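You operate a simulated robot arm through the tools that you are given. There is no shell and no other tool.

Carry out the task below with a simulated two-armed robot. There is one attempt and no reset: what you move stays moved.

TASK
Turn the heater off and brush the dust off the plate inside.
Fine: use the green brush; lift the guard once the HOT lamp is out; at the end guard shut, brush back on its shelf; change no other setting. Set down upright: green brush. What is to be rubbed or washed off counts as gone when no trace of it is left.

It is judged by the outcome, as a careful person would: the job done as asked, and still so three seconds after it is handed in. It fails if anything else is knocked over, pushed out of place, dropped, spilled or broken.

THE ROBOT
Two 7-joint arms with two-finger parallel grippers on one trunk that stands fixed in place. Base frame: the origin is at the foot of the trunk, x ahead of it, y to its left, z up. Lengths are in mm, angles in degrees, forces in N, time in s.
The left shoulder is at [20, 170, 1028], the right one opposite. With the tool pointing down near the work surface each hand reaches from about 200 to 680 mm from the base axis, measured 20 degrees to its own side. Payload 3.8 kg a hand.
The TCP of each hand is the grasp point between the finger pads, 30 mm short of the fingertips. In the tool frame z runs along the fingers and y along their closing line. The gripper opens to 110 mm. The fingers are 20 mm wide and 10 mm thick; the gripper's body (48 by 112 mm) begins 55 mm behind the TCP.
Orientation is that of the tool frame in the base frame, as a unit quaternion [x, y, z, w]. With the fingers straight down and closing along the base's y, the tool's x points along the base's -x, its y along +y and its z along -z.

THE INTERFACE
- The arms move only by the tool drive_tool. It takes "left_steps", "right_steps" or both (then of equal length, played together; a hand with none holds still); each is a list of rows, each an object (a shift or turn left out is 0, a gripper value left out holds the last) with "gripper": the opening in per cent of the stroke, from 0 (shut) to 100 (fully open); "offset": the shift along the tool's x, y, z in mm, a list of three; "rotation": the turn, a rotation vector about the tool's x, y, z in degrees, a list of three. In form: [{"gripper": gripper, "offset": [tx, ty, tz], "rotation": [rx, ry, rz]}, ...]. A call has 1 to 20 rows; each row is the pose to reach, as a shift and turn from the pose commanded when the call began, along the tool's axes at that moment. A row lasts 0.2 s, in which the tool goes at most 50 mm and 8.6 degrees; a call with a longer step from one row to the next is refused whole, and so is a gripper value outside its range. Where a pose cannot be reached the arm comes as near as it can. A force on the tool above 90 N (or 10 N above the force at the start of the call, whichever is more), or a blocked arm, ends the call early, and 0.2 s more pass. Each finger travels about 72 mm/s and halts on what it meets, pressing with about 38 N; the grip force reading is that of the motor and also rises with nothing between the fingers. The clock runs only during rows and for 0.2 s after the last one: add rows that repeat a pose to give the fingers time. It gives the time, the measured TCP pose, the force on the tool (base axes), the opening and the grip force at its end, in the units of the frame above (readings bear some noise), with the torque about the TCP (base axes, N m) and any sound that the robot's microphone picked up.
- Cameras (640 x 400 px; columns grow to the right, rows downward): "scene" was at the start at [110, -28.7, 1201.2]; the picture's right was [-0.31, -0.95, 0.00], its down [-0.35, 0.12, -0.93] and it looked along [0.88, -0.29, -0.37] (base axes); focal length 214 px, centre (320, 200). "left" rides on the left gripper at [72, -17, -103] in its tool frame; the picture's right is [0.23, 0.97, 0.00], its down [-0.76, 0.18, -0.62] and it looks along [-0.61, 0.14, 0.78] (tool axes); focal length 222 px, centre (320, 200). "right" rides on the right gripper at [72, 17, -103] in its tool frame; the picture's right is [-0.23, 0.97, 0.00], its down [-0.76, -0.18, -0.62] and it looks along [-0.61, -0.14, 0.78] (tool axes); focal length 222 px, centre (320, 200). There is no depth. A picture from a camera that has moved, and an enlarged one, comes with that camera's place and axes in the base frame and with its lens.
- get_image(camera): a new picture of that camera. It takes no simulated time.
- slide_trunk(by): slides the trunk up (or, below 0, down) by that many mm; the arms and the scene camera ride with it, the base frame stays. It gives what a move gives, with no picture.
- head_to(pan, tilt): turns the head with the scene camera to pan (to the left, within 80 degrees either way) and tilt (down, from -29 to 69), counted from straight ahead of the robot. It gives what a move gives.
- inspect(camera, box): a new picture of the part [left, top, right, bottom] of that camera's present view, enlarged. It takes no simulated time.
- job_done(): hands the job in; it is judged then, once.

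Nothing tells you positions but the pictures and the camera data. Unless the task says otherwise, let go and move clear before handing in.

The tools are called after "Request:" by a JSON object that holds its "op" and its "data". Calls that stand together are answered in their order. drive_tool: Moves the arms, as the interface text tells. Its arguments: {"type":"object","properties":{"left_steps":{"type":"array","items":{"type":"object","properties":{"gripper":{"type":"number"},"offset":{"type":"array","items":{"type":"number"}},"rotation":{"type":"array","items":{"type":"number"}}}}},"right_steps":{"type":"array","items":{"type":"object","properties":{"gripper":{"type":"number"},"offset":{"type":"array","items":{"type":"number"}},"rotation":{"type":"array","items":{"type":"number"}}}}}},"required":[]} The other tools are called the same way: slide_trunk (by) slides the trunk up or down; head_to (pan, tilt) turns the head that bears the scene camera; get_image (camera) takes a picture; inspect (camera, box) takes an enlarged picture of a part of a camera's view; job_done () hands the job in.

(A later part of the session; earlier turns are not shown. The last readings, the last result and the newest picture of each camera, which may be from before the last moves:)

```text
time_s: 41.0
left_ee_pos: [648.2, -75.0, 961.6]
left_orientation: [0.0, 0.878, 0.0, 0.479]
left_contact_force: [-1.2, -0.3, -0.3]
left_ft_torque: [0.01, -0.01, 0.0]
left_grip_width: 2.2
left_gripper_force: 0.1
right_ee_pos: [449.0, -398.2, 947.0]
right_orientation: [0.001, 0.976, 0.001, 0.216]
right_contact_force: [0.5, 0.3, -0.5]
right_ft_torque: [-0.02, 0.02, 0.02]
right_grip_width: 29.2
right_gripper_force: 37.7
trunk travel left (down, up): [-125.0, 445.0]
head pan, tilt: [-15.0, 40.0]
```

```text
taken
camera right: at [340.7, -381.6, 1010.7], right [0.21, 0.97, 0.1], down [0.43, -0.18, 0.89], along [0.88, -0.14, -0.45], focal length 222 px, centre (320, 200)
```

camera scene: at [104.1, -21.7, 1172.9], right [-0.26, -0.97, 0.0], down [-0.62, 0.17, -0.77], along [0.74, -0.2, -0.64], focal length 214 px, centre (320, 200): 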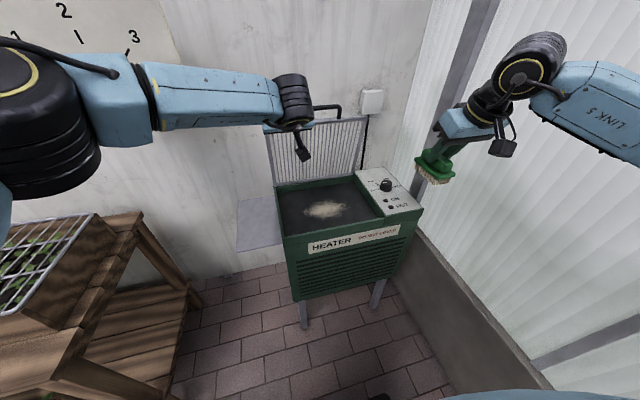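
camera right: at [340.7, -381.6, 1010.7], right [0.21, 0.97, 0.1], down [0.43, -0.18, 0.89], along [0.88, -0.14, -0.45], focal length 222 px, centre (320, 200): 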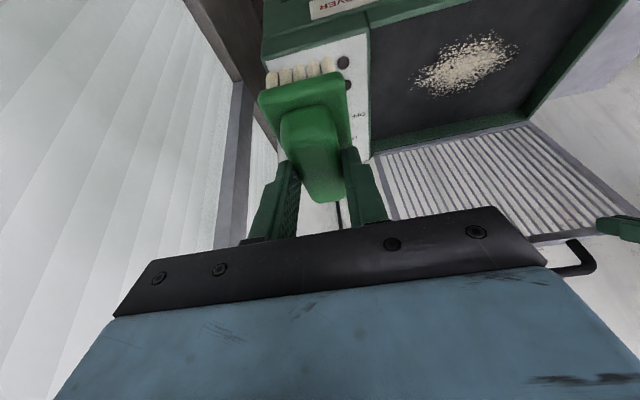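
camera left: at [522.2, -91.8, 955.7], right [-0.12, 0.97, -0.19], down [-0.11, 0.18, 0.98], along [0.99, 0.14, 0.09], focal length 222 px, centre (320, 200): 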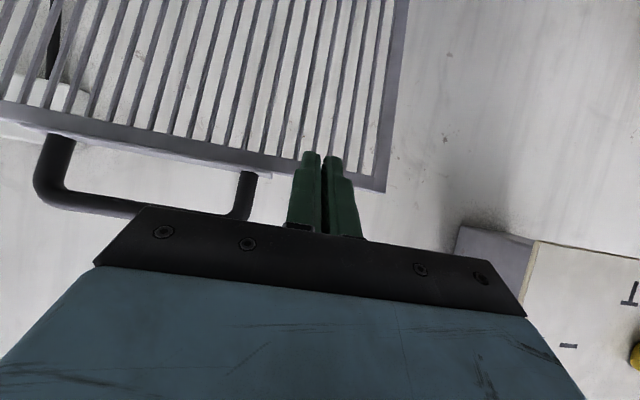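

The guard is now nearly upright and holding without load on the finger. I'm withdrawing the left hand and parking it up and to the left, then checking that the guard stays.

Request:
{"op": "drive_tool", "data": {"left_steps": [{"gripper": 2, "offset": [12, 0, -36]}, {"gripper": 2, "offset": [24, 0, -72]}, {"gripper": 2, "offset": [36, 0, -109]}, {"gripper": 2, "offset": [48, 0, -145]}, {"gripper": 2, "offset": [39, 34.4, -165.7], "rotation": [0, 4.6, 0]}, {"gripper": 2, "offset": [30, 68.8, -186.3], "rotation": [0, 9.3, 0]}, {"gripper": 2, "offset": [20.9, 103.1, -207], "rotation": [0, 14, 0]}, {"gripper": 2, "offset": [11.9, 137.5, -227.7], "rotation": [0, 18.6, 0]}, {"gripper": 2, "offset": [2.9, 171.9, -248.3], "rotation": [0, 23.3, 0]}, {"gripper": 2, "offset": [-6.2, 206.3, -269], "rotation": [0, 28, 0]}, {"gripper": 2, "offset": [-15.2, 240.6, -289.7], "rotation": [0, 32.6, 0]}, {"gripper": 2, "offset": [-24.2, 275, -310.3], "rotation": [0, 37.3, 0]}, {"gripper": 2, "offset": [-24.2, 275, -310.3], "rotation": [0, 37.3, 0]}]}}

Request:
{"op": "get_image", "data": {"camera": "scene"}}

Request:
{"op": "get_image", "data": {"camera": "right"}}

Request:
{"op": "inspect", "data": {"camera": "scene", "box": [250, 90, 430, 260]}}

```text
time_s: 43.9
left_ee_pos: [400.6, 199.8, 1150.8]
left_orientation: [0.001, 0.985, -0.001, 0.174]
left_contact_force: [0.0, -0.2, 0.3]
left_ft_torque: [0.01, 0.0, 0.01]
left_grip_width: 2.4
left_gripper_force: 0.1
right_ee_pos: [450.6, -398.0, 947.3]
right_orientation: [0.0, 0.976, 0.002, 0.216]
right_contact_force: [0.0, -0.9, -0.2]
right_ft_torque: [0.0, 0.02, 0.01]
right_grip_width: 29.1
right_gripper_force: 37.5
trunk travel left (down, up): [-125.0, 445.0]
head pan, tilt: [-15.0, 40.0]
```

```text
taken
camera scene: at [104.2, -21.6, 1172.9], right [-0.26, -0.97, 0.0], down [-0.62, 0.17, -0.77], along [0.74, -0.2, -0.64], focal length 214 px, centre (320, 200)
```

scene: 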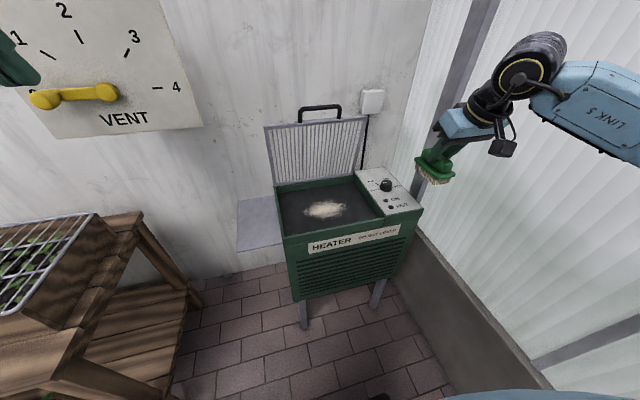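

```text
taken
camera right: at [340.9, -381.5, 1010.6], right [0.21, 0.97, 0.1], down [0.43, -0.18, 0.89], along [0.88, -0.14, -0.45], focal length 222 px, centre (320, 200)
```

right: 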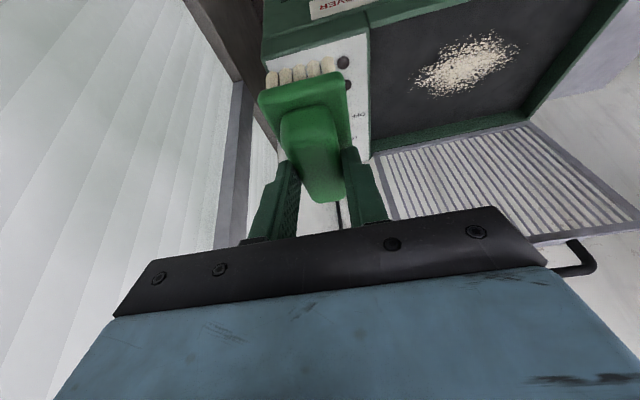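

```text
2.35 times, centred on (340, 175) of scene
camera zoom: at [104.2, -21.6, 1172.9], right [-0.26, -0.97, 0.0], down [-0.62, 0.17, -0.77], along [0.74, -0.2, -0.64], focal length 505 px, centre (273, 259)
```

zoom: 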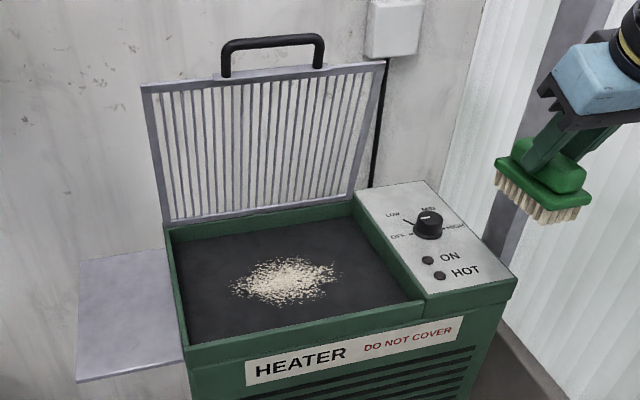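

The guard stands upright on its own. I'm measuring the recess now: plate depth, walls and dust extent.

Request:
{"op": "inspect", "data": {"camera": "scene", "box": [265, 165, 395, 245]}}

Request:
{"op": "inspect", "data": {"camera": "right", "box": [350, 0, 640, 180]}}

Request:
{"op": "get_image", "data": {"camera": "left"}}

```text
4.92 times, centred on (330, 205) of scene
camera zoom: at [104.2, -21.6, 1172.9], right [-0.26, -0.97, 0.0], down [-0.62, 0.17, -0.77], along [0.74, -0.2, -0.64], focal length 1056 px, centre (271, 175)
```

zoom: 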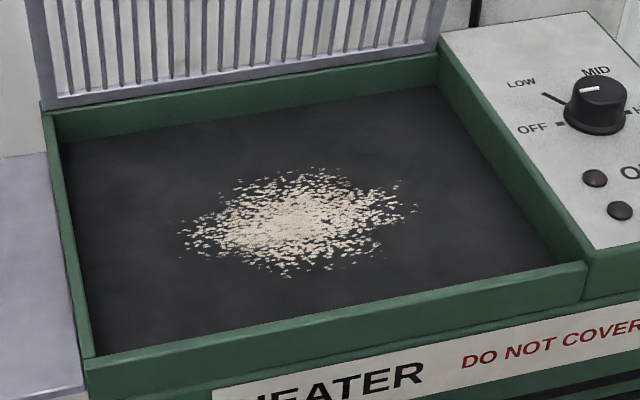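

```text
2.21 times, centred on (495, 90) of right
camera zoom: at [340.9, -381.5, 1010.6], right [0.21, 0.97, 0.1], down [0.43, -0.18, 0.89], along [0.88, -0.14, -0.45], focal length 490 px, centre (-66, 443)
```

zoom: 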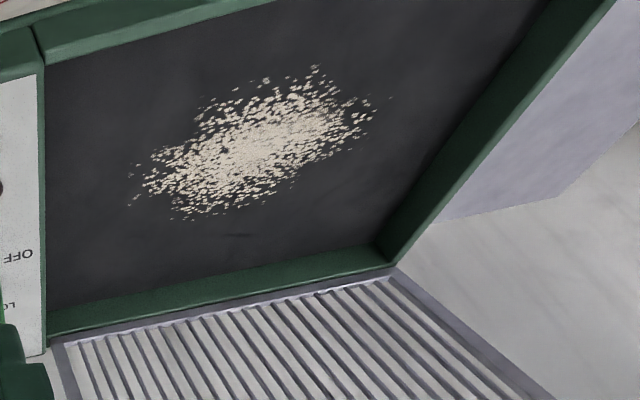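

```text
taken
camera left: at [296.8, 183.5, 1222.8], right [-0.21, 0.97, -0.08], down [0.5, 0.18, 0.85], along [0.84, 0.14, -0.53], focal length 222 px, centre (320, 200)
```

left: 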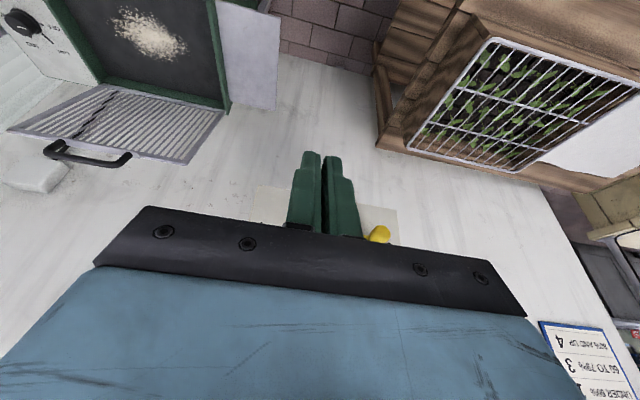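

The plate is at z≈697 (about 38 mm below the rim), with the recess about x 500–722, y −31…−317. Dust covers about x 552–652, y −94…−256. I'm bringing the brush over the left side of the plate, above the rim.

Request:
{"op": "drive_tool", "data": {"right_steps": [{"gripper": 12, "offset": [-9.1, 36.7, 15]}, {"gripper": 12, "offset": [-18.3, 73.3, 29.9]}, {"gripper": 12, "offset": [-27.4, 110, 44.9]}, {"gripper": 12, "offset": [-36.5, 146.7, 59.8]}, {"gripper": 12, "offset": [-45.7, 183.3, 74.8]}, {"gripper": 12, "offset": [-54.8, 220, 89.7]}, {"gripper": 12, "offset": [-63.9, 256.7, 104.7]}, {"gripper": 12, "offset": [-73.1, 293.3, 119.6]}, {"gripper": 12, "offset": [-82.2, 330, 134.6]}, {"gripper": 12, "offset": [-82.2, 330, 134.6]}]}}

Request:
{"op": "get_image", "data": {"camera": "right"}}

Request:
{"op": "inspect", "data": {"camera": "scene", "box": [230, 90, 430, 260]}}

```text
time_s: 46.0
left_ee_pos: [401.0, 198.6, 1150.7]
left_orientation: [0.0, 0.985, -0.001, 0.175]
left_contact_force: [0.6, -0.2, 0.4]
left_ft_torque: [-0.02, -0.03, -0.02]
left_grip_width: 2.3
left_gripper_force: 0.1
right_ee_pos: [580.5, -68.1, 863.9]
right_orientation: [0.0, 0.976, 0.002, 0.216]
right_contact_force: [0.3, 0.5, -0.2]
right_ft_torque: [-0.04, 0.01, 0.02]
right_grip_width: 28.8
right_gripper_force: 38.2
trunk travel left (down, up): [-125.0, 445.0]
head pan, tilt: [-15.0, 40.0]
```

```text
taken
camera right: at [471.2, -53.0, 926.0], right [0.21, 0.97, 0.1], down [0.43, -0.18, 0.89], along [0.88, -0.14, -0.45], focal length 222 px, centre (320, 200)
```

right: 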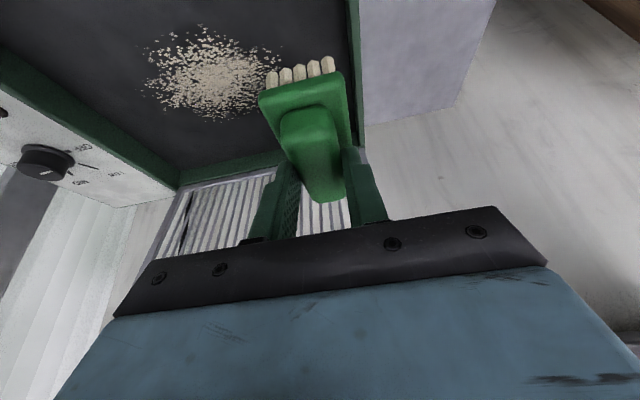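

```text
2.35 times, centred on (330, 175) of scene
camera zoom: at [104.1, -21.5, 1172.9], right [-0.26, -0.97, 0.0], down [-0.62, 0.17, -0.77], along [0.74, -0.2, -0.64], focal length 505 px, centre (296, 259)
```

zoom: 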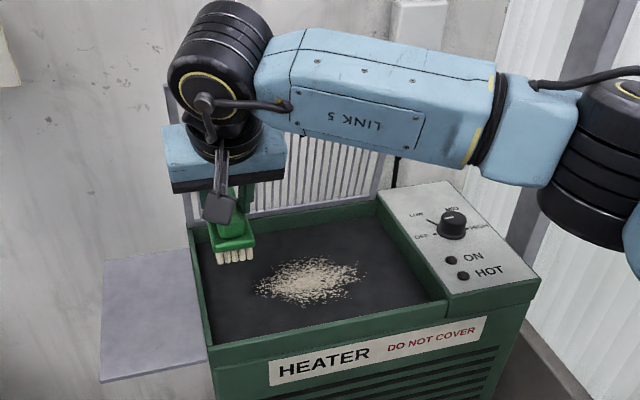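

The brush is above the left strip of the plate with clearance to the wall. I'm lowering it gently to touch the plate.

Request:
{"op": "drive_tool", "data": {"right_steps": [{"gripper": 12, "offset": [12.7, 0, 27.2]}, {"gripper": 12, "offset": [25.4, 0, 54.4]}, {"gripper": 12, "offset": [35.9, 0, 77]}, {"gripper": 12, "offset": [39.7, 0, 85.2]}, {"gripper": 12, "offset": [41.4, 0, 88.8]}, {"gripper": 12, "offset": [42.7, 0, 91.5]}, {"gripper": 12, "offset": [42.7, 0, 91.5]}]}}

Request:
{"op": "get_image", "data": {"camera": "right"}}

Request:
{"op": "inspect", "data": {"camera": "scene", "box": [260, 160, 400, 250]}}

```text
time_s: 47.6
left_ee_pos: [399.4, 200.0, 1151.2]
left_orientation: [0.0, 0.985, -0.001, 0.174]
left_contact_force: [0.8, 0.2, -0.2]
left_ft_torque: [0.0, 0.02, 0.02]
left_grip_width: 2.3
left_gripper_force: 0.0
right_ee_pos: [582.1, -68.6, 760.7]
right_orientation: [0.0, 0.977, 0.002, 0.216]
right_contact_force: [0.1, 1.1, -0.8]
right_ft_torque: [0.01, 0.0, 0.01]
right_grip_width: 29.1
right_gripper_force: 37.6
trunk travel left (down, up): [-125.0, 445.0]
head pan, tilt: [-15.0, 40.0]
```

```text
taken
camera right: at [472.5, -52.0, 824.3], right [0.21, 0.97, 0.1], down [0.43, -0.18, 0.89], along [0.88, -0.14, -0.45], focal length 222 px, centre (320, 200)
```

right: 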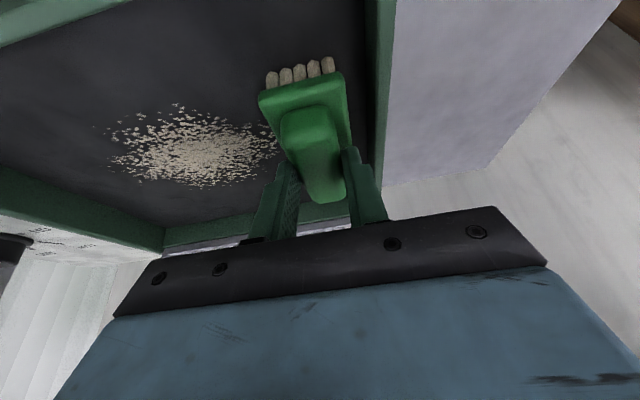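

```text
4.44 times, centred on (330, 205) of scene
camera zoom: at [104.1, -21.6, 1172.9], right [-0.26, -0.97, 0.0], down [-0.62, 0.17, -0.77], along [0.74, -0.2, -0.64], focal length 953 px, centre (276, 178)
```

zoom: 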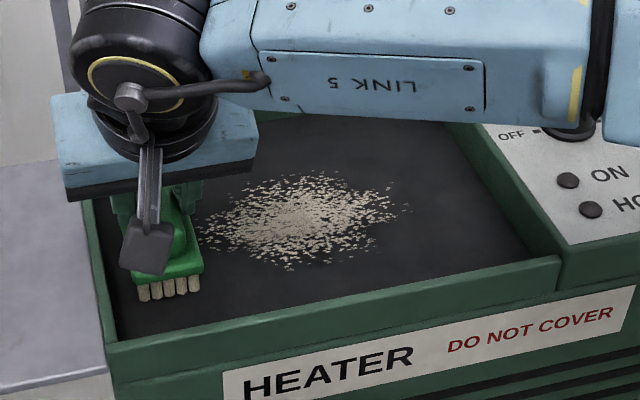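

No contact yet at z 760.7. I'm creeping down further while watching the force.

Request:
{"op": "drive_tool", "data": {"right_steps": [{"gripper": 12, "offset": [0.8, 0, 1.8]}, {"gripper": 12, "offset": [1.7, 0, 3.6]}, {"gripper": 12, "offset": [1.7, 0, 3.6]}]}}

Request:
{"op": "drive_tool", "data": {"right_steps": [{"gripper": 12, "offset": [0.4, 0, 0.9]}, {"gripper": 12, "offset": [0.8, 0, 1.8]}, {"gripper": 12, "offset": [0.8, 0, 1.8]}]}}

```text
time_s: 48.5
left_ee_pos: [397.7, 199.2, 1151.1]
left_orientation: [0.0, 0.985, -0.001, 0.175]
left_contact_force: [-0.2, -0.9, 0.1]
left_ft_torque: [0.0, 0.05, -0.01]
left_grip_width: 2.3
left_gripper_force: 0.0
right_ee_pos: [580.0, -67.6, 760.5]
right_orientation: [0.001, 0.976, 0.001, 0.217]
right_contact_force: [-1.6, -1.7, 16.6]
right_ft_torque: [-0.25, 0.61, 0.03]
right_grip_width: 29.0
right_gripper_force: 38.7
trunk travel left (down, up): [-125.0, 445.0]
head pan, tilt: [-15.0, 40.0]
```

```text
time_s: 49.2
left_ee_pos: [398.8, 199.5, 1151.6]
left_orientation: [0.0, 0.985, -0.001, 0.175]
left_contact_force: [-0.3, 0.0, 0.1]
left_ft_torque: [-0.01, -0.01, 0.0]
left_grip_width: 2.3
left_gripper_force: 0.1
right_ee_pos: [581.2, -66.8, 758.9]
right_orientation: [0.001, 0.975, 0.002, 0.22]
right_contact_force: [0.0, -1.2, 29.3]
right_ft_torque: [-0.11, -0.5, 0.08]
right_grip_width: 29.1
right_gripper_force: 37.6
trunk travel left (down, up): [-125.0, 445.0]
head pan, tilt: [-15.0, 40.0]
```

The bristles touch at TCP z≈760. I'm easing to a light press and sweeping right across the plate (−y) for the first pass.

Request:
{"op": "drive_tool", "data": {"right_steps": [{"gripper": 12, "offset": [-0.6, 0, -1.3]}, {"gripper": 12, "offset": [-0.6, -18, -1.3]}, {"gripper": 12, "offset": [-0.6, -36, -1.3]}, {"gripper": 12, "offset": [-0.6, -54, -1.3]}, {"gripper": 12, "offset": [-0.6, -72, -1.3]}, {"gripper": 12, "offset": [-0.6, -90, -1.3]}, {"gripper": 12, "offset": [-0.6, -108, -1.3]}, {"gripper": 12, "offset": [-0.6, -126, -1.3]}, {"gripper": 12, "offset": [-0.6, -144, -1.3]}, {"gripper": 12, "offset": [-0.6, -162, -1.3]}, {"gripper": 12, "offset": [-0.6, -180, -1.3]}, {"gripper": 12, "offset": [-0.6, -198, -1.3]}, {"gripper": 12, "offset": [-0.6, -212, -1.3]}, {"gripper": 12, "offset": [-0.6, -212, -1.3]}]}}

Request:
{"op": "get_image", "data": {"camera": "right"}}

Request:
{"op": "inspect", "data": {"camera": "scene", "box": [260, 140, 420, 250]}}

```text
time_s: 52.2
left_ee_pos: [398.3, 200.5, 1150.8]
left_orientation: [0.0, 0.985, 0.0, 0.175]
left_contact_force: [0.5, 0.0, 0.1]
left_ft_torque: [0.02, 0.04, -0.01]
left_grip_width: 2.1
left_gripper_force: 0.1
right_ee_pos: [579.2, -279.6, 759.4]
right_orientation: [0.0, 0.976, 0.002, 0.218]
right_contact_force: [0.0, 6.4, 19.4]
right_ft_torque: [0.1, -0.14, 0.12]
right_grip_width: 29.1
right_gripper_force: 38.0
trunk travel left (down, up): [-125.0, 445.0]
head pan, tilt: [-15.0, 40.0]
```

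```text
taken
camera right: at [470.1, -263.5, 821.6], right [0.21, 0.97, 0.1], down [0.42, -0.18, 0.89], along [0.88, -0.14, -0.45], focal length 222 px, centre (320, 200)
```

right: 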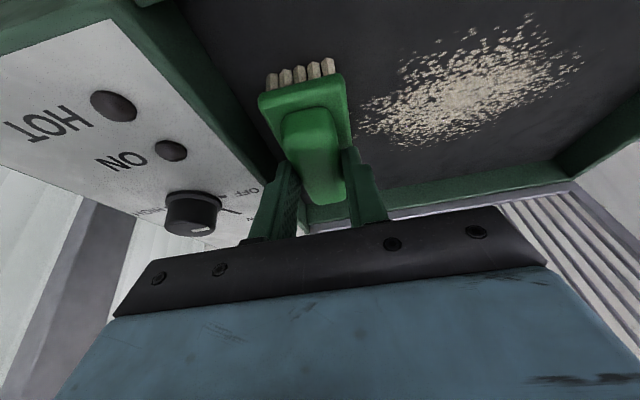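

```text
3.64 times, centred on (340, 195) of scene
camera zoom: at [102.4, -20.4, 1173.2], right [-0.26, -0.97, 0.0], down [-0.62, 0.17, -0.77], along [0.74, -0.2, -0.64], focal length 780 px, centre (247, 218)
```

zoom: 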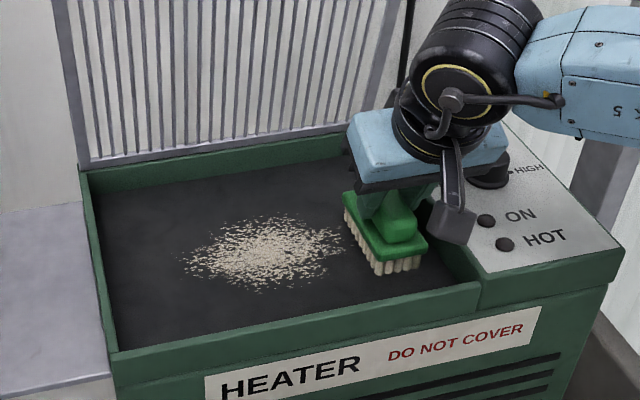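

The first pass may have thinned the dust slightly; I'll look closely and compare.

Request:
{"op": "inspect", "data": {"camera": "scene", "box": [290, 185, 370, 235]}}

Request:
{"op": "inspect", "data": {"camera": "right", "box": [340, 0, 600, 170]}}

Request:
{"op": "inspect", "data": {"camera": "right", "box": [230, 30, 400, 230]}}

```text
8.00 times, centred on (330, 210) of scene
camera zoom: at [102.4, -20.4, 1173.2], right [-0.26, -0.97, 0.0], down [-0.62, 0.17, -0.77], along [0.74, -0.2, -0.64], focal length 1716 px, centre (240, 120)
```

zoom: 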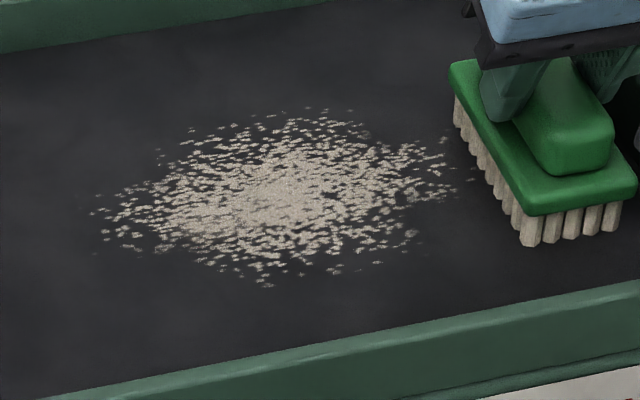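

```text
2.35 times, centred on (470, 85) of right
camera zoom: at [470.1, -263.5, 821.6], right [0.21, 0.97, 0.1], down [0.42, -0.18, 0.89], along [0.88, -0.14, -0.45], focal length 523 px, centre (-33, 471)
```

zoom: 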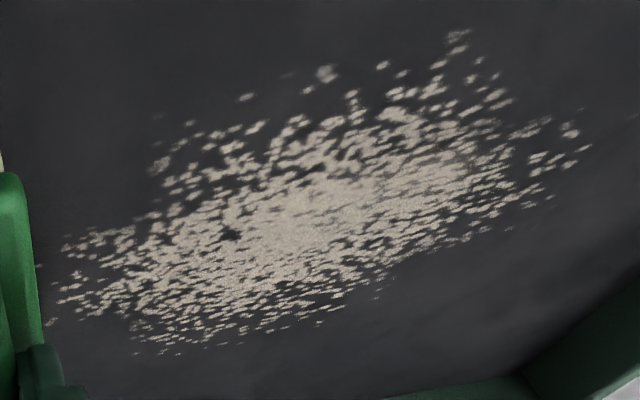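

```text
2.00 times, centred on (315, 130) of right
camera zoom: at [470.1, -263.5, 821.6], right [0.21, 0.97, 0.1], down [0.42, -0.18, 0.89], along [0.88, -0.14, -0.45], focal length 444 px, centre (330, 340)
```

zoom: 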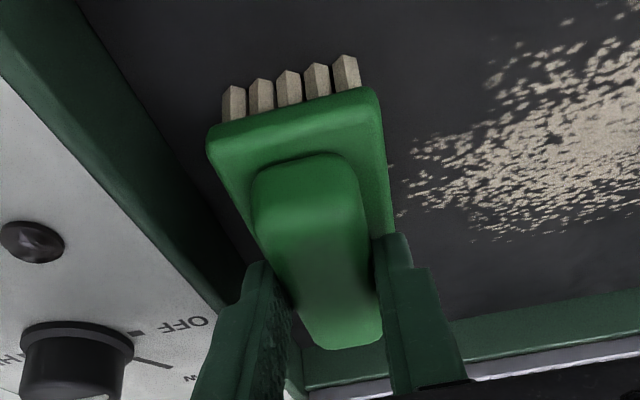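

The dust pattern looks fainter but remains, so several strokes will be needed. I'm shifting 25 mm towards the back and sweeping left.

Request:
{"op": "drive_tool", "data": {"right_steps": [{"gripper": 12, "offset": [-11.3, 0, 5.3]}, {"gripper": 12, "offset": [-22.7, 0, 10.6]}, {"gripper": 12, "offset": [-22.7, 18, 10.6]}, {"gripper": 12, "offset": [-22.7, 36, 10.6]}, {"gripper": 12, "offset": [-22.7, 54, 10.6]}, {"gripper": 12, "offset": [-22.7, 72, 10.6]}, {"gripper": 12, "offset": [-22.7, 90, 10.6]}, {"gripper": 12, "offset": [-22.7, 108, 10.6]}, {"gripper": 12, "offset": [-22.7, 126, 10.6]}, {"gripper": 12, "offset": [-22.7, 144, 10.6]}, {"gripper": 12, "offset": [-22.7, 162, 10.6]}, {"gripper": 12, "offset": [-22.7, 180, 10.6]}, {"gripper": 12, "offset": [-22.7, 198, 10.6]}, {"gripper": 12, "offset": [-22.7, 212, 10.6]}, {"gripper": 12, "offset": [-22.7, 212, 10.6]}]}}

Request:
{"op": "inspect", "data": {"camera": "scene", "box": [290, 185, 370, 235]}}

Request:
{"op": "get_image", "data": {"camera": "right"}}

```text
time_s: 55.5
left_ee_pos: [398.1, 200.0, 1152.3]
left_orientation: [0.0, 0.984, -0.001, 0.176]
left_contact_force: [0.3, -0.1, -0.3]
left_ft_torque: [-0.02, 0.0, 0.0]
left_grip_width: 2.1
left_gripper_force: 0.0
right_ee_pos: [606.0, -67.9, 758.9]
right_orientation: [0.0, 0.976, 0.001, 0.218]
right_contact_force: [-1.0, -5.7, 22.1]
right_ft_torque: [-0.24, -0.24, -0.02]
right_grip_width: 29.2
right_gripper_force: 37.9
trunk travel left (down, up): [-125.0, 445.0]
head pan, tilt: [-15.0, 40.0]
```

```text
8.00 times, centred on (330, 210) of scene
camera zoom: at [102.2, -21.8, 1173.1], right [-0.26, -0.97, 0.0], down [-0.62, 0.17, -0.77], along [0.74, -0.2, -0.64], focal length 1716 px, centre (240, 120)
```

zoom: 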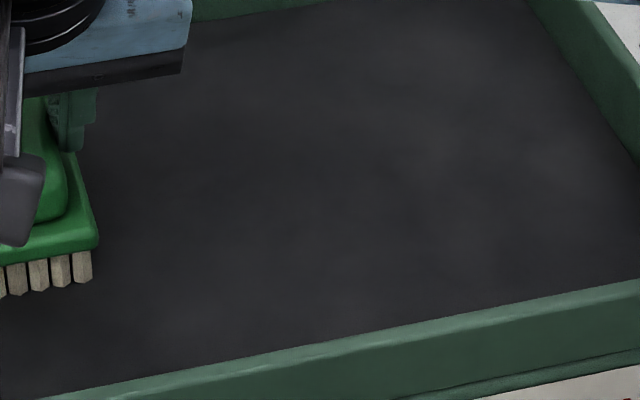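

```text
taken
camera right: at [496.5, -52.6, 821.3], right [0.2, 0.97, 0.1], down [0.42, -0.18, 0.89], along [0.88, -0.14, -0.45], focal length 222 px, centre (320, 200)
```

right: 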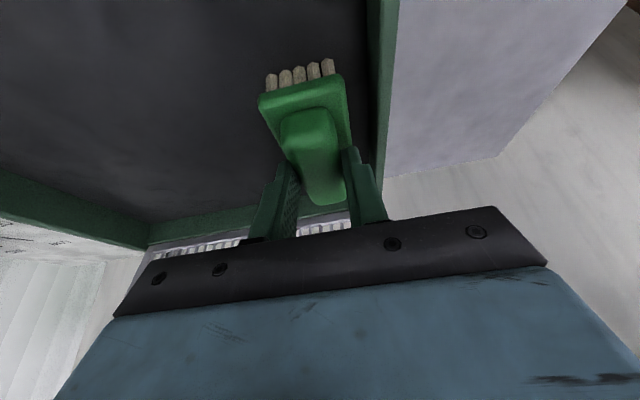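

The dust appears gone. For certainty I'm adding one more pass further back to the right, then one nearer the front.

Request:
{"op": "drive_tool", "data": {"right_steps": [{"gripper": 12, "offset": [-10.9, 0, 5.1]}, {"gripper": 12, "offset": [-10.9, -18, 5.1]}, {"gripper": 12, "offset": [-10.9, -36, 5.1]}, {"gripper": 12, "offset": [-10.9, -54, 5.1]}, {"gripper": 12, "offset": [-10.9, -72, 5.1]}, {"gripper": 12, "offset": [-10.9, -90, 5.1]}, {"gripper": 12, "offset": [-10.9, -108, 5.1]}, {"gripper": 12, "offset": [-10.9, -126, 5.1]}, {"gripper": 12, "offset": [-10.9, -144, 5.1]}, {"gripper": 12, "offset": [-10.9, -162, 5.1]}, {"gripper": 12, "offset": [-10.9, -180, 5.1]}, {"gripper": 12, "offset": [-10.9, -198, 5.1]}, {"gripper": 12, "offset": [-10.9, -210, 5.1]}, {"gripper": 12, "offset": [-10.9, -210, 5.1]}]}}

Request:
{"op": "inspect", "data": {"camera": "scene", "box": [265, 165, 395, 245]}}

Request:
{"op": "get_image", "data": {"camera": "right"}}

```text
time_s: 58.5
left_ee_pos: [400.1, 199.8, 1149.8]
left_orientation: [0.0, 0.985, -0.001, 0.174]
left_contact_force: [1.2, -0.6, -0.2]
left_ft_torque: [0.0, -0.01, 0.0]
left_grip_width: 2.3
left_gripper_force: 0.0
right_ee_pos: [616.6, -277.7, 758.4]
right_orientation: [0.0, 0.976, 0.0, 0.216]
right_contact_force: [-1.0, 3.3, 13.1]
right_ft_torque: [0.02, -0.07, 0.1]
right_grip_width: 28.8
right_gripper_force: 38.3
trunk travel left (down, up): [-125.0, 445.0]
head pan, tilt: [-15.0, 40.0]
```

```text
4.92 times, centred on (330, 205) of scene
camera zoom: at [103.0, -20.9, 1173.1], right [-0.26, -0.97, 0.0], down [-0.62, 0.17, -0.77], along [0.74, -0.2, -0.64], focal length 1056 px, centre (271, 175)
```

zoom: 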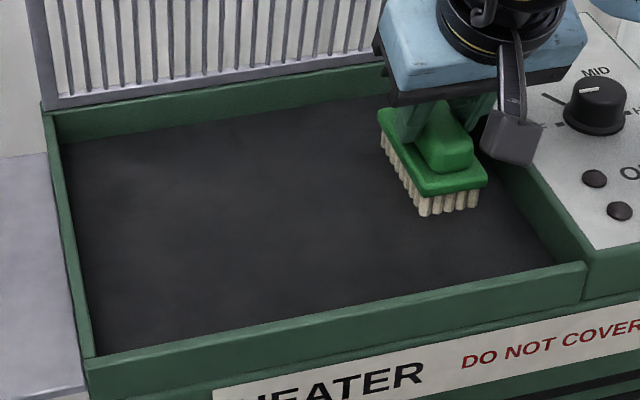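

```text
taken
camera right: at [507.9, -261.1, 821.3], right [0.21, 0.97, 0.1], down [0.43, -0.18, 0.89], along [0.88, -0.14, -0.45], focal length 222 px, centre (320, 200)
```

right: 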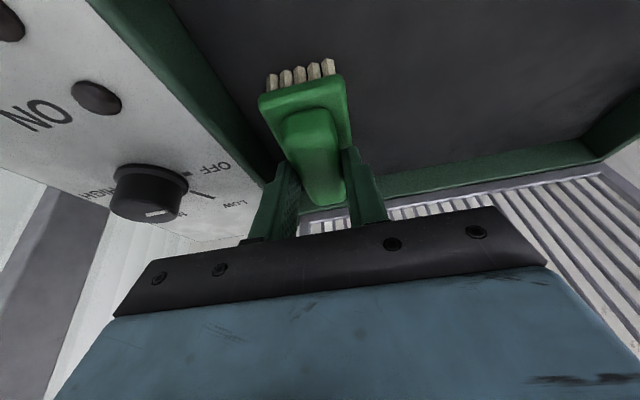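

The plate looks clean. I'm doing the last, nearer-front pass back to the left.

Request:
{"op": "drive_tool", "data": {"right_steps": [{"gripper": 12, "offset": [16.6, 0, -7.7]}, {"gripper": 12, "offset": [33.2, 0, -15.4]}, {"gripper": 12, "offset": [49.8, 0, -23.2]}, {"gripper": 12, "offset": [49.8, 20, -23.2]}, {"gripper": 12, "offset": [49.8, 40, -23.2]}, {"gripper": 12, "offset": [49.8, 60, -23.2]}, {"gripper": 12, "offset": [49.8, 80, -23.2]}, {"gripper": 12, "offset": [49.8, 100, -23.2]}, {"gripper": 12, "offset": [49.8, 120, -23.2]}, {"gripper": 12, "offset": [49.8, 140, -23.2]}, {"gripper": 12, "offset": [49.8, 160, -23.2]}, {"gripper": 12, "offset": [49.8, 180, -23.2]}, {"gripper": 12, "offset": [49.8, 200, -23.2]}, {"gripper": 12, "offset": [49.8, 208, -23.2]}, {"gripper": 12, "offset": [49.8, 208, -23.2]}]}}

Request:
{"op": "inspect", "data": {"camera": "scene", "box": [265, 165, 395, 245]}}

Request:
{"op": "get_image", "data": {"camera": "right"}}

```text
time_s: 61.6
left_ee_pos: [398.6, 199.2, 1149.1]
left_orientation: [0.0, 0.985, 0.0, 0.174]
left_contact_force: [0.0, 0.3, -0.1]
left_ft_torque: [-0.04, 0.0, 0.01]
left_grip_width: 2.4
left_gripper_force: 0.0
right_ee_pos: [562.7, -70.0, 758.4]
right_orientation: [0.001, 0.976, 0.002, 0.217]
right_contact_force: [-2.0, -5.4, 19.2]
right_ft_torque: [-0.26, -0.69, -0.2]
right_grip_width: 29.2
right_gripper_force: 37.8
trunk travel left (down, up): [-125.0, 445.0]
head pan, tilt: [-15.0, 40.0]
```

```text
4.92 times, centred on (330, 205) of scene
camera zoom: at [102.4, -21.9, 1173.1], right [-0.26, -0.97, 0.0], down [-0.62, 0.17, -0.77], along [0.74, -0.2, -0.64], focal length 1056 px, centre (271, 175)
```

zoom: 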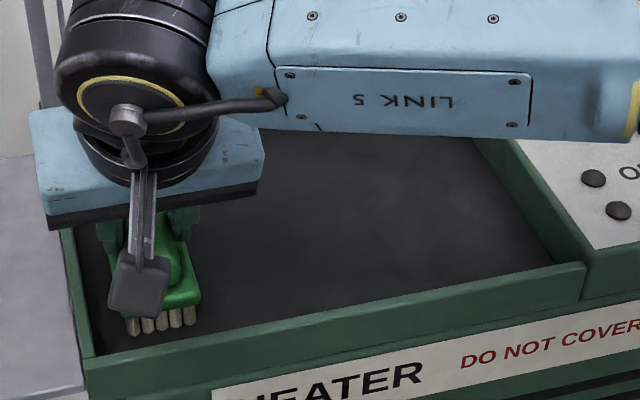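

```text
taken
camera right: at [452.9, -53.9, 821.1], right [0.21, 0.97, 0.1], down [0.43, -0.18, 0.89], along [0.88, -0.14, -0.45], focal length 222 px, centre (320, 200)
```

right: 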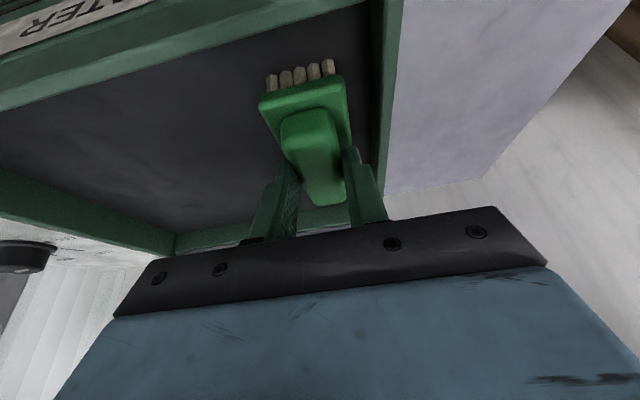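

The plate is clean everywhere I can see. I'm lifting the brush out and carrying it back over the shelf spot.

Request:
{"op": "drive_tool", "data": {"right_steps": [{"gripper": 12, "offset": [-11, 0, -24]}, {"gripper": 12, "offset": [-22, 0, -47]}, {"gripper": 12, "offset": [-33, 0, -71]}, {"gripper": 12, "offset": [-44.4, 0, -95.2]}, {"gripper": 12, "offset": [-51.1, 36.8, -92.1]}, {"gripper": 12, "offset": [-57.9, 73.7, -88.9]}, {"gripper": 12, "offset": [-64.6, 110.5, -85.8]}, {"gripper": 12, "offset": [-64.6, 110.5, -85.8]}]}}

Request:
{"op": "get_image", "data": {"camera": "right"}}

Request:
{"op": "get_image", "data": {"camera": "scene"}}

Request:
{"op": "inspect", "data": {"camera": "scene", "box": [265, 165, 395, 245]}}

```text
time_s: 63.5
left_ee_pos: [400.6, 199.5, 1150.5]
left_orientation: [-0.001, 0.985, -0.001, 0.173]
left_contact_force: [0.1, 0.9, -0.3]
left_ft_torque: [0.0, -0.01, -0.01]
left_grip_width: 2.6
left_gripper_force: 0.0
right_ee_pos: [587.5, 40.2, 860.8]
right_orientation: [0.001, 0.976, 0.001, 0.216]
right_contact_force: [0.8, 0.9, -1.4]
right_ft_torque: [0.01, 0.04, -0.03]
right_grip_width: 29.1
right_gripper_force: 38.3
trunk travel left (down, up): [-125.0, 445.0]
head pan, tilt: [-15.0, 40.0]
```

```text
taken
camera right: at [479.1, 56.4, 923.6], right [0.21, 0.97, 0.1], down [0.43, -0.18, 0.89], along [0.88, -0.14, -0.45], focal length 222 px, centre (320, 200)
```

right: 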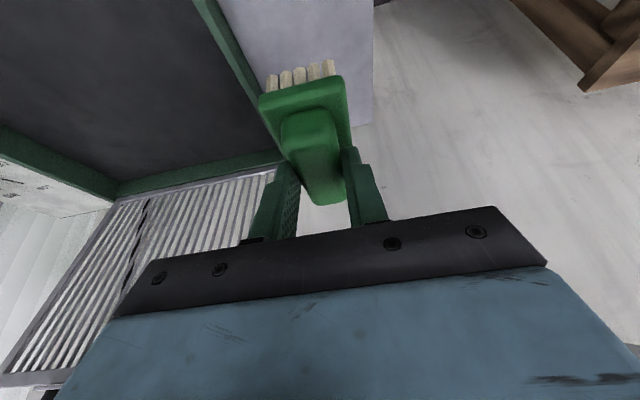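

```text
taken
camera scene: at [104.1, -21.5, 1172.9], right [-0.26, -0.97, 0.0], down [-0.62, 0.17, -0.77], along [0.74, -0.2, -0.64], focal length 214 px, centre (320, 200)
```

scene: 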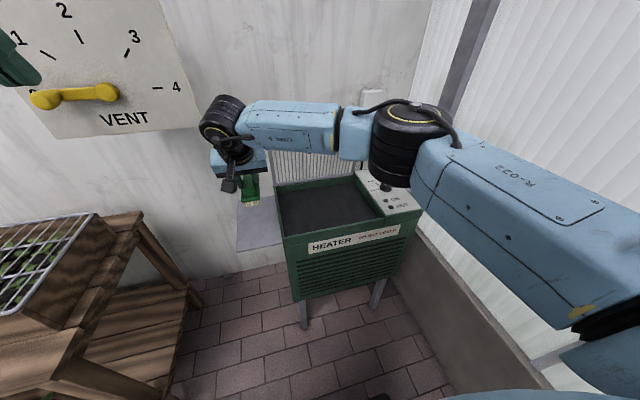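

```text
4.92 times, centred on (330, 205) of scene
camera zoom: at [104.1, -21.5, 1172.9], right [-0.26, -0.97, 0.0], down [-0.62, 0.17, -0.77], along [0.74, -0.2, -0.64], focal length 1056 px, centre (271, 175)
```

zoom: 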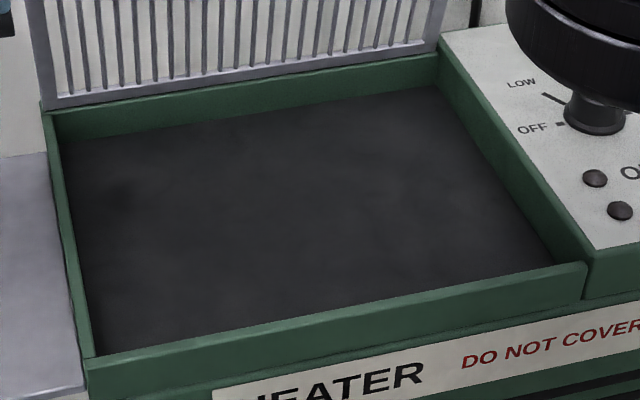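

The brush is over its original spot and the plate is spotless. I'm lowering towards the shelf.

Request:
{"op": "drive_tool", "data": {"right_steps": [{"gripper": 12, "offset": [12.7, 0, 27.2]}, {"gripper": 12, "offset": [25.4, 0, 54.4]}, {"gripper": 12, "offset": [33.8, 0, 72.5]}, {"gripper": 12, "offset": [38, 0, 81.6]}, {"gripper": 12, "offset": [39.7, 0, 85.2]}, {"gripper": 12, "offset": [39.7, 0, 85.2]}]}}

Request:
{"op": "get_image", "data": {"camera": "right"}}

```text
time_s: 64.8
left_ee_pos: [400.6, 199.6, 1149.9]
left_orientation: [0.0, 0.985, -0.001, 0.173]
left_contact_force: [-0.9, 0.2, -0.4]
left_ft_torque: [-0.02, 0.03, 0.0]
left_grip_width: 2.1
left_gripper_force: 0.0
right_ee_pos: [584.2, 39.5, 767.8]
right_orientation: [0.001, 0.977, 0.001, 0.215]
right_contact_force: [-0.3, 0.6, -1.6]
right_ft_torque: [0.02, 0.04, 0.0]
right_grip_width: 29.1
right_gripper_force: 37.5
trunk travel left (down, up): [-125.0, 445.0]
head pan, tilt: [-15.0, 40.0]
```

```text
taken
camera right: at [476.4, 56.2, 831.0], right [0.21, 0.97, 0.1], down [0.43, -0.18, 0.89], along [0.88, -0.14, -0.45], focal length 222 px, centre (320, 200)
```

right: 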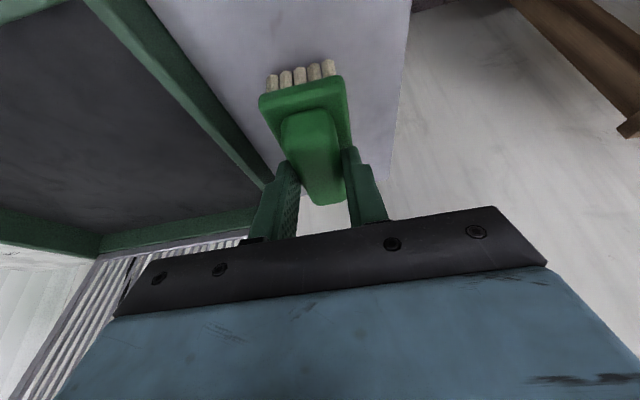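

Just above the shelf with no contact yet. I'm creeping down a few millimetres to touch.

Request:
{"op": "drive_tool", "data": {"right_steps": [{"gripper": 12, "offset": [0.6, 0, 1.4]}, {"gripper": 12, "offset": [1.3, 0, 2.7]}, {"gripper": 12, "offset": [1.7, 0, 3.6]}, {"gripper": 12, "offset": [1.7, 0, 3.6]}]}}

```text
time_s: 65.8
left_ee_pos: [399.4, 199.4, 1150.0]
left_orientation: [0.001, 0.985, -0.001, 0.174]
left_contact_force: [1.3, 0.4, -0.3]
left_ft_torque: [0.02, 0.04, 0.01]
left_grip_width: 2.0
left_gripper_force: 0.1
right_ee_pos: [585.2, 41.4, 764.8]
right_orientation: [0.001, 0.977, 0.001, 0.215]
right_contact_force: [-0.1, -0.1, -1.7]
right_ft_torque: [0.01, 0.01, -0.02]
right_grip_width: 29.3
right_gripper_force: 37.6
trunk travel left (down, up): [-125.0, 445.0]
head pan, tilt: [-15.0, 40.0]
```

Request:
{"op": "drive_tool", "data": {"right_steps": [{"gripper": 12, "offset": [0.4, 0, 0.9]}, {"gripper": 12, "offset": [0.8, 0, 1.8]}, {"gripper": 12, "offset": [0.8, 0, 1.8]}]}}

```text
time_s: 66.7
left_ee_pos: [400.5, 200.4, 1151.5]
left_orientation: [0.0, 0.985, -0.001, 0.174]
left_contact_force: [1.0, -0.8, 0.4]
left_ft_torque: [-0.04, 0.0, -0.02]
left_grip_width: 2.0
left_gripper_force: 0.0
right_ee_pos: [586.6, 40.4, 763.2]
right_orientation: [0.001, 0.977, 0.001, 0.215]
right_contact_force: [0.5, 0.8, -0.5]
right_ft_torque: [0.02, 0.01, 0.01]
right_grip_width: 29.1
right_gripper_force: 37.7
trunk travel left (down, up): [-125.0, 445.0]
head pan, tilt: [-15.0, 40.0]
```

Request:
{"op": "drive_tool", "data": {"right_steps": [{"gripper": 12, "offset": [0.3, 0, 0.7]}, {"gripper": 12, "offset": [0.6, 0, 1.4]}, {"gripper": 12, "offset": [0.6, 0, 1.4]}]}}

Request:
{"op": "inspect", "data": {"camera": "scene", "box": [200, 140, 300, 260]}}

```text
time_s: 67.5
left_ee_pos: [399.8, 199.7, 1151.1]
left_orientation: [0.0, 0.985, 0.0, 0.175]
left_contact_force: [0.0, 0.6, -0.2]
left_ft_torque: [-0.01, 0.03, 0.04]
left_grip_width: 2.2
left_gripper_force: 0.1
right_ee_pos: [585.8, 41.2, 762.5]
right_orientation: [0.0, 0.976, 0.002, 0.218]
right_contact_force: [-0.1, -0.4, 4.0]
right_ft_torque: [-0.18, -0.24, -0.02]
right_grip_width: 28.9
right_gripper_force: 37.9
trunk travel left (down, up): [-125.0, 445.0]
head pan, tilt: [-15.0, 40.0]
```

```text
3.33 times, centred on (250, 200) of scene
camera zoom: at [103.6, -21.6, 1173.0], right [-0.26, -0.97, 0.0], down [-0.62, 0.17, -0.77], along [0.74, -0.2, -0.64], focal length 715 px, centre (553, 200)
```

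zoom: 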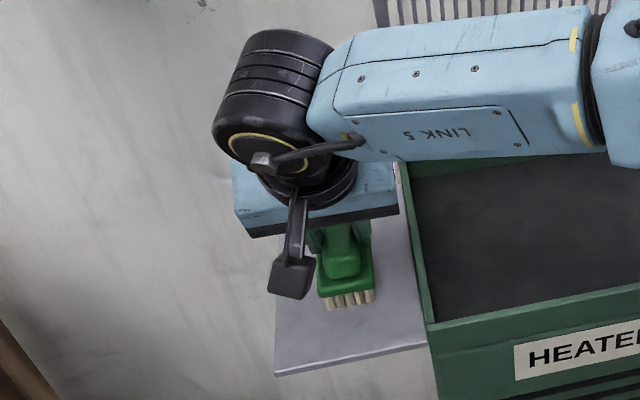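

The brush is resting on the shelf (about 5 N contact). I'm opening the gripper.

Request:
{"op": "drive_tool", "data": {"right_steps": [{"gripper": 30, "offset": [0, 0, 0]}, {"gripper": 45, "offset": [0, 0, 0]}, {"gripper": 50, "offset": [0, 0, 0]}, {"gripper": 50, "offset": [0, 0, 0]}]}}

Request:
{"op": "get_image", "data": {"camera": "right"}}

```text
time_s: 68.5
left_ee_pos: [400.0, 200.9, 1150.7]
left_orientation: [0.001, 0.985, 0.0, 0.173]
left_contact_force: [0.5, -1.0, 0.4]
left_ft_torque: [0.01, 0.01, -0.03]
left_grip_width: 2.3
left_gripper_force: 0.0
right_ee_pos: [585.6, 40.1, 761.8]
right_orientation: [0.0, 0.977, 0.001, 0.215]
right_contact_force: [0.2, 0.0, 0.2]
right_ft_torque: [0.02, 0.02, 0.0]
right_grip_width: 54.9
right_gripper_force: 0.0
trunk travel left (down, up): [-125.0, 445.0]
head pan, tilt: [-15.0, 40.0]
```

```text
taken
camera right: at [476.6, 56.4, 824.4], right [0.21, 0.97, 0.1], down [0.43, -0.18, 0.89], along [0.88, -0.14, -0.45], focal length 222 px, centre (320, 200)
```

right: 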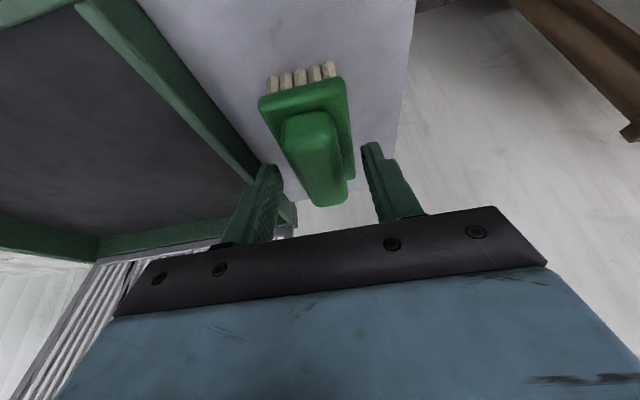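

The brush is released and standing on the shelf. I'm lifting the right hand straight up, then moving it in front of the upright guard at handle height with fingers closing, to pull the guard shut.

Request:
{"op": "drive_tool", "data": {"right_steps": [{"gripper": 50, "offset": [-12.7, 0, -27.2]}, {"gripper": 50, "offset": [-31.7, 0, -68]}, {"gripper": 50, "offset": [-50.7, 0, -108.8]}, {"gripper": 50, "offset": [-50.4, -30.4, -137], "rotation": [0, -2.9, 0]}, {"gripper": 30, "offset": [-50, -60.9, -165.2], "rotation": [0, -5.7, 0]}, {"gripper": 10, "offset": [-49.7, -91.3, -193.4], "rotation": [0, -8.6, 0]}, {"gripper": 2, "offset": [-49.4, -121.7, -221.7], "rotation": [0, -11.4, 0]}, {"gripper": 2, "offset": [-49, -152.1, -249.9], "rotation": [0, -14.3, 0]}, {"gripper": 2, "offset": [-48.7, -182.6, -278.1], "rotation": [0, -17.1, 0]}, {"gripper": 2, "offset": [-48.4, -213, -306.3], "rotation": [0, -20, 0]}, {"gripper": 2, "offset": [-48.4, -213, -306.3], "rotation": [0, -20, 0]}]}}

Request:
{"op": "get_image", "data": {"camera": "scene"}}

Request:
{"op": "get_image", "data": {"camera": "right"}}

Request:
{"op": "inspect", "data": {"camera": "scene", "box": [220, 180, 290, 260]}}

Request:
{"op": "get_image", "data": {"camera": "left"}}

```text
time_s: 70.8
left_ee_pos: [400.0, 199.8, 1149.9]
left_orientation: [0.0, 0.985, -0.001, 0.174]
left_contact_force: [0.0, 0.7, -0.4]
left_ft_torque: [0.0, -0.01, 0.02]
left_grip_width: 2.4
left_gripper_force: 0.1
right_ee_pos: [498.5, -177.8, 1059.9]
right_orientation: [0.0, 0.924, 0.001, 0.382]
right_contact_force: [0.5, 0.1, 0.5]
right_ft_torque: [-0.02, 0.0, -0.01]
right_grip_width: 2.0
right_gripper_force: 0.0
trunk travel left (down, up): [-125.0, 445.0]
head pan, tilt: [-15.0, 40.0]
```

```text
taken
camera scene: at [104.0, -21.6, 1172.9], right [-0.26, -0.97, 0.0], down [-0.62, 0.17, -0.77], along [0.74, -0.2, -0.64], focal length 214 px, centre (320, 200)
```

scene: 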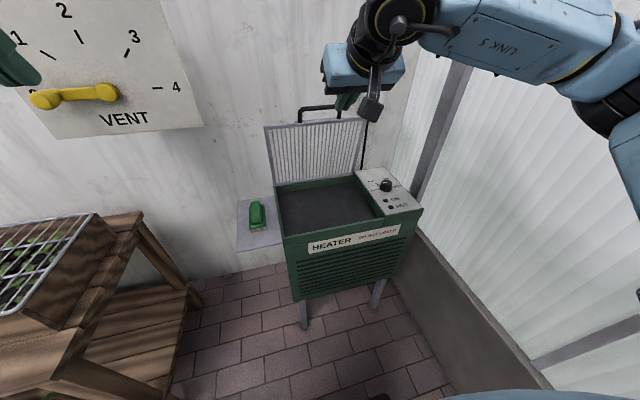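

```text
taken
camera right: at [374.6, -160.1, 1081.6], right [0.16, 0.97, 0.16], down [0.1, -0.18, 0.98], along [0.98, -0.14, -0.12], focal length 222 px, centre (320, 200)
```

right: 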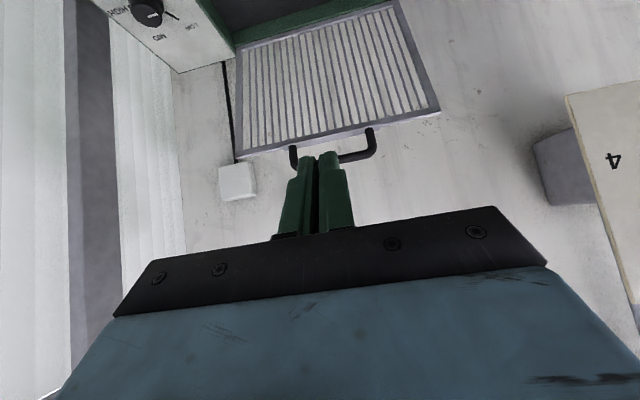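

```text
5.00 times, centred on (255, 220) of scene
camera zoom: at [104.0, -21.6, 1172.9], right [-0.26, -0.97, 0.0], down [-0.62, 0.17, -0.77], along [0.74, -0.2, -0.64], focal length 1072 px, centre (645, 100)
```

zoom: 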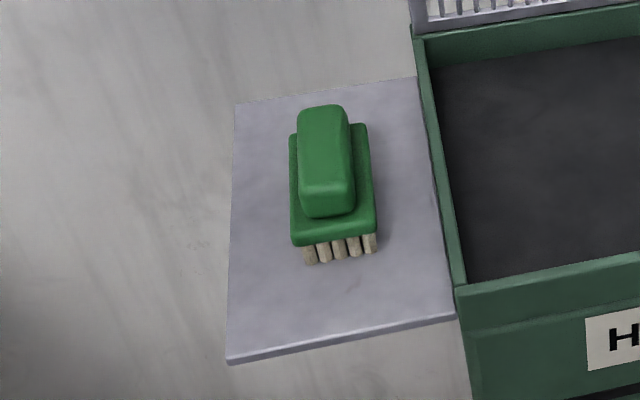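

```text
taken
camera left: at [296.8, 183.1, 1222.6], right [-0.21, 0.97, -0.08], down [0.5, 0.18, 0.85], along [0.84, 0.14, -0.53], focal length 222 px, centre (320, 200)
```

left: 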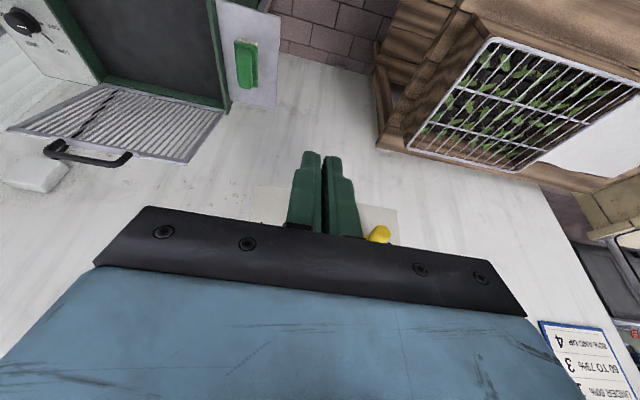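

The brush stands upright on its shelf. I'm measuring the handle bar's present position to plan the pull.

Request:
{"op": "inspect", "data": {"camera": "right", "box": [260, 100, 420, 200]}}

Request:
{"op": "inspect", "data": {"camera": "left", "box": [0, 70, 240, 220]}}

Request:
{"op": "inspect", "data": {"camera": "scene", "box": [255, 80, 405, 200]}}

```text
4.00 times, centred on (340, 150) of right
camera zoom: at [374.6, -160.1, 1081.6], right [0.16, 0.97, 0.16], down [0.1, -0.18, 0.98], along [0.98, -0.14, -0.12], focal length 888 px, centre (240, 400)
```

zoom: 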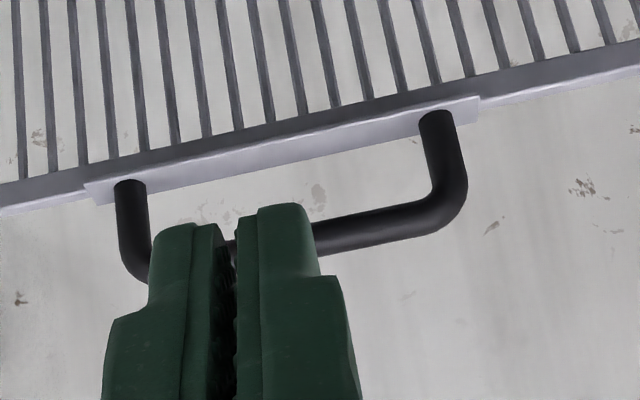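

```text
2.67 times, centred on (120, 145) of left
camera zoom: at [296.8, 183.1, 1222.6], right [-0.21, 0.97, -0.08], down [0.5, 0.18, 0.85], along [0.84, 0.14, -0.53], focal length 592 px, centre (853, 347)
```

zoom: 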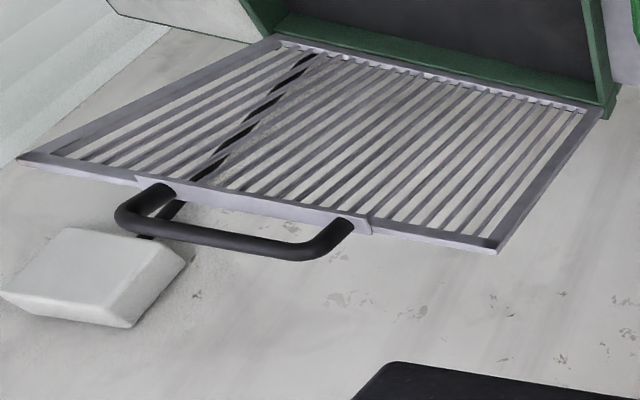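

```text
3.33 times, centred on (330, 140) of scene
camera zoom: at [104.0, -21.6, 1172.9], right [-0.26, -0.97, 0.0], down [-0.62, 0.17, -0.77], along [0.74, -0.2, -0.64], focal length 715 px, centre (287, 400)
```

zoom: 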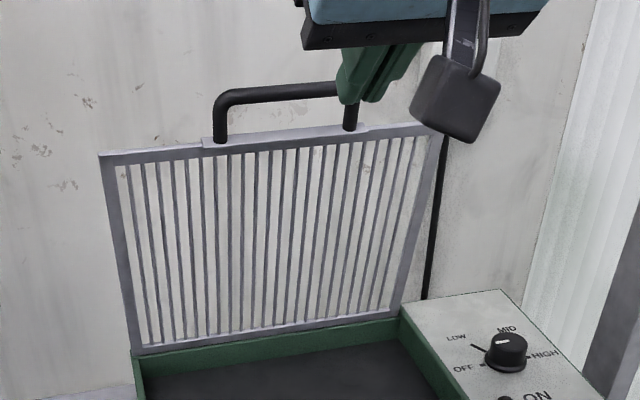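

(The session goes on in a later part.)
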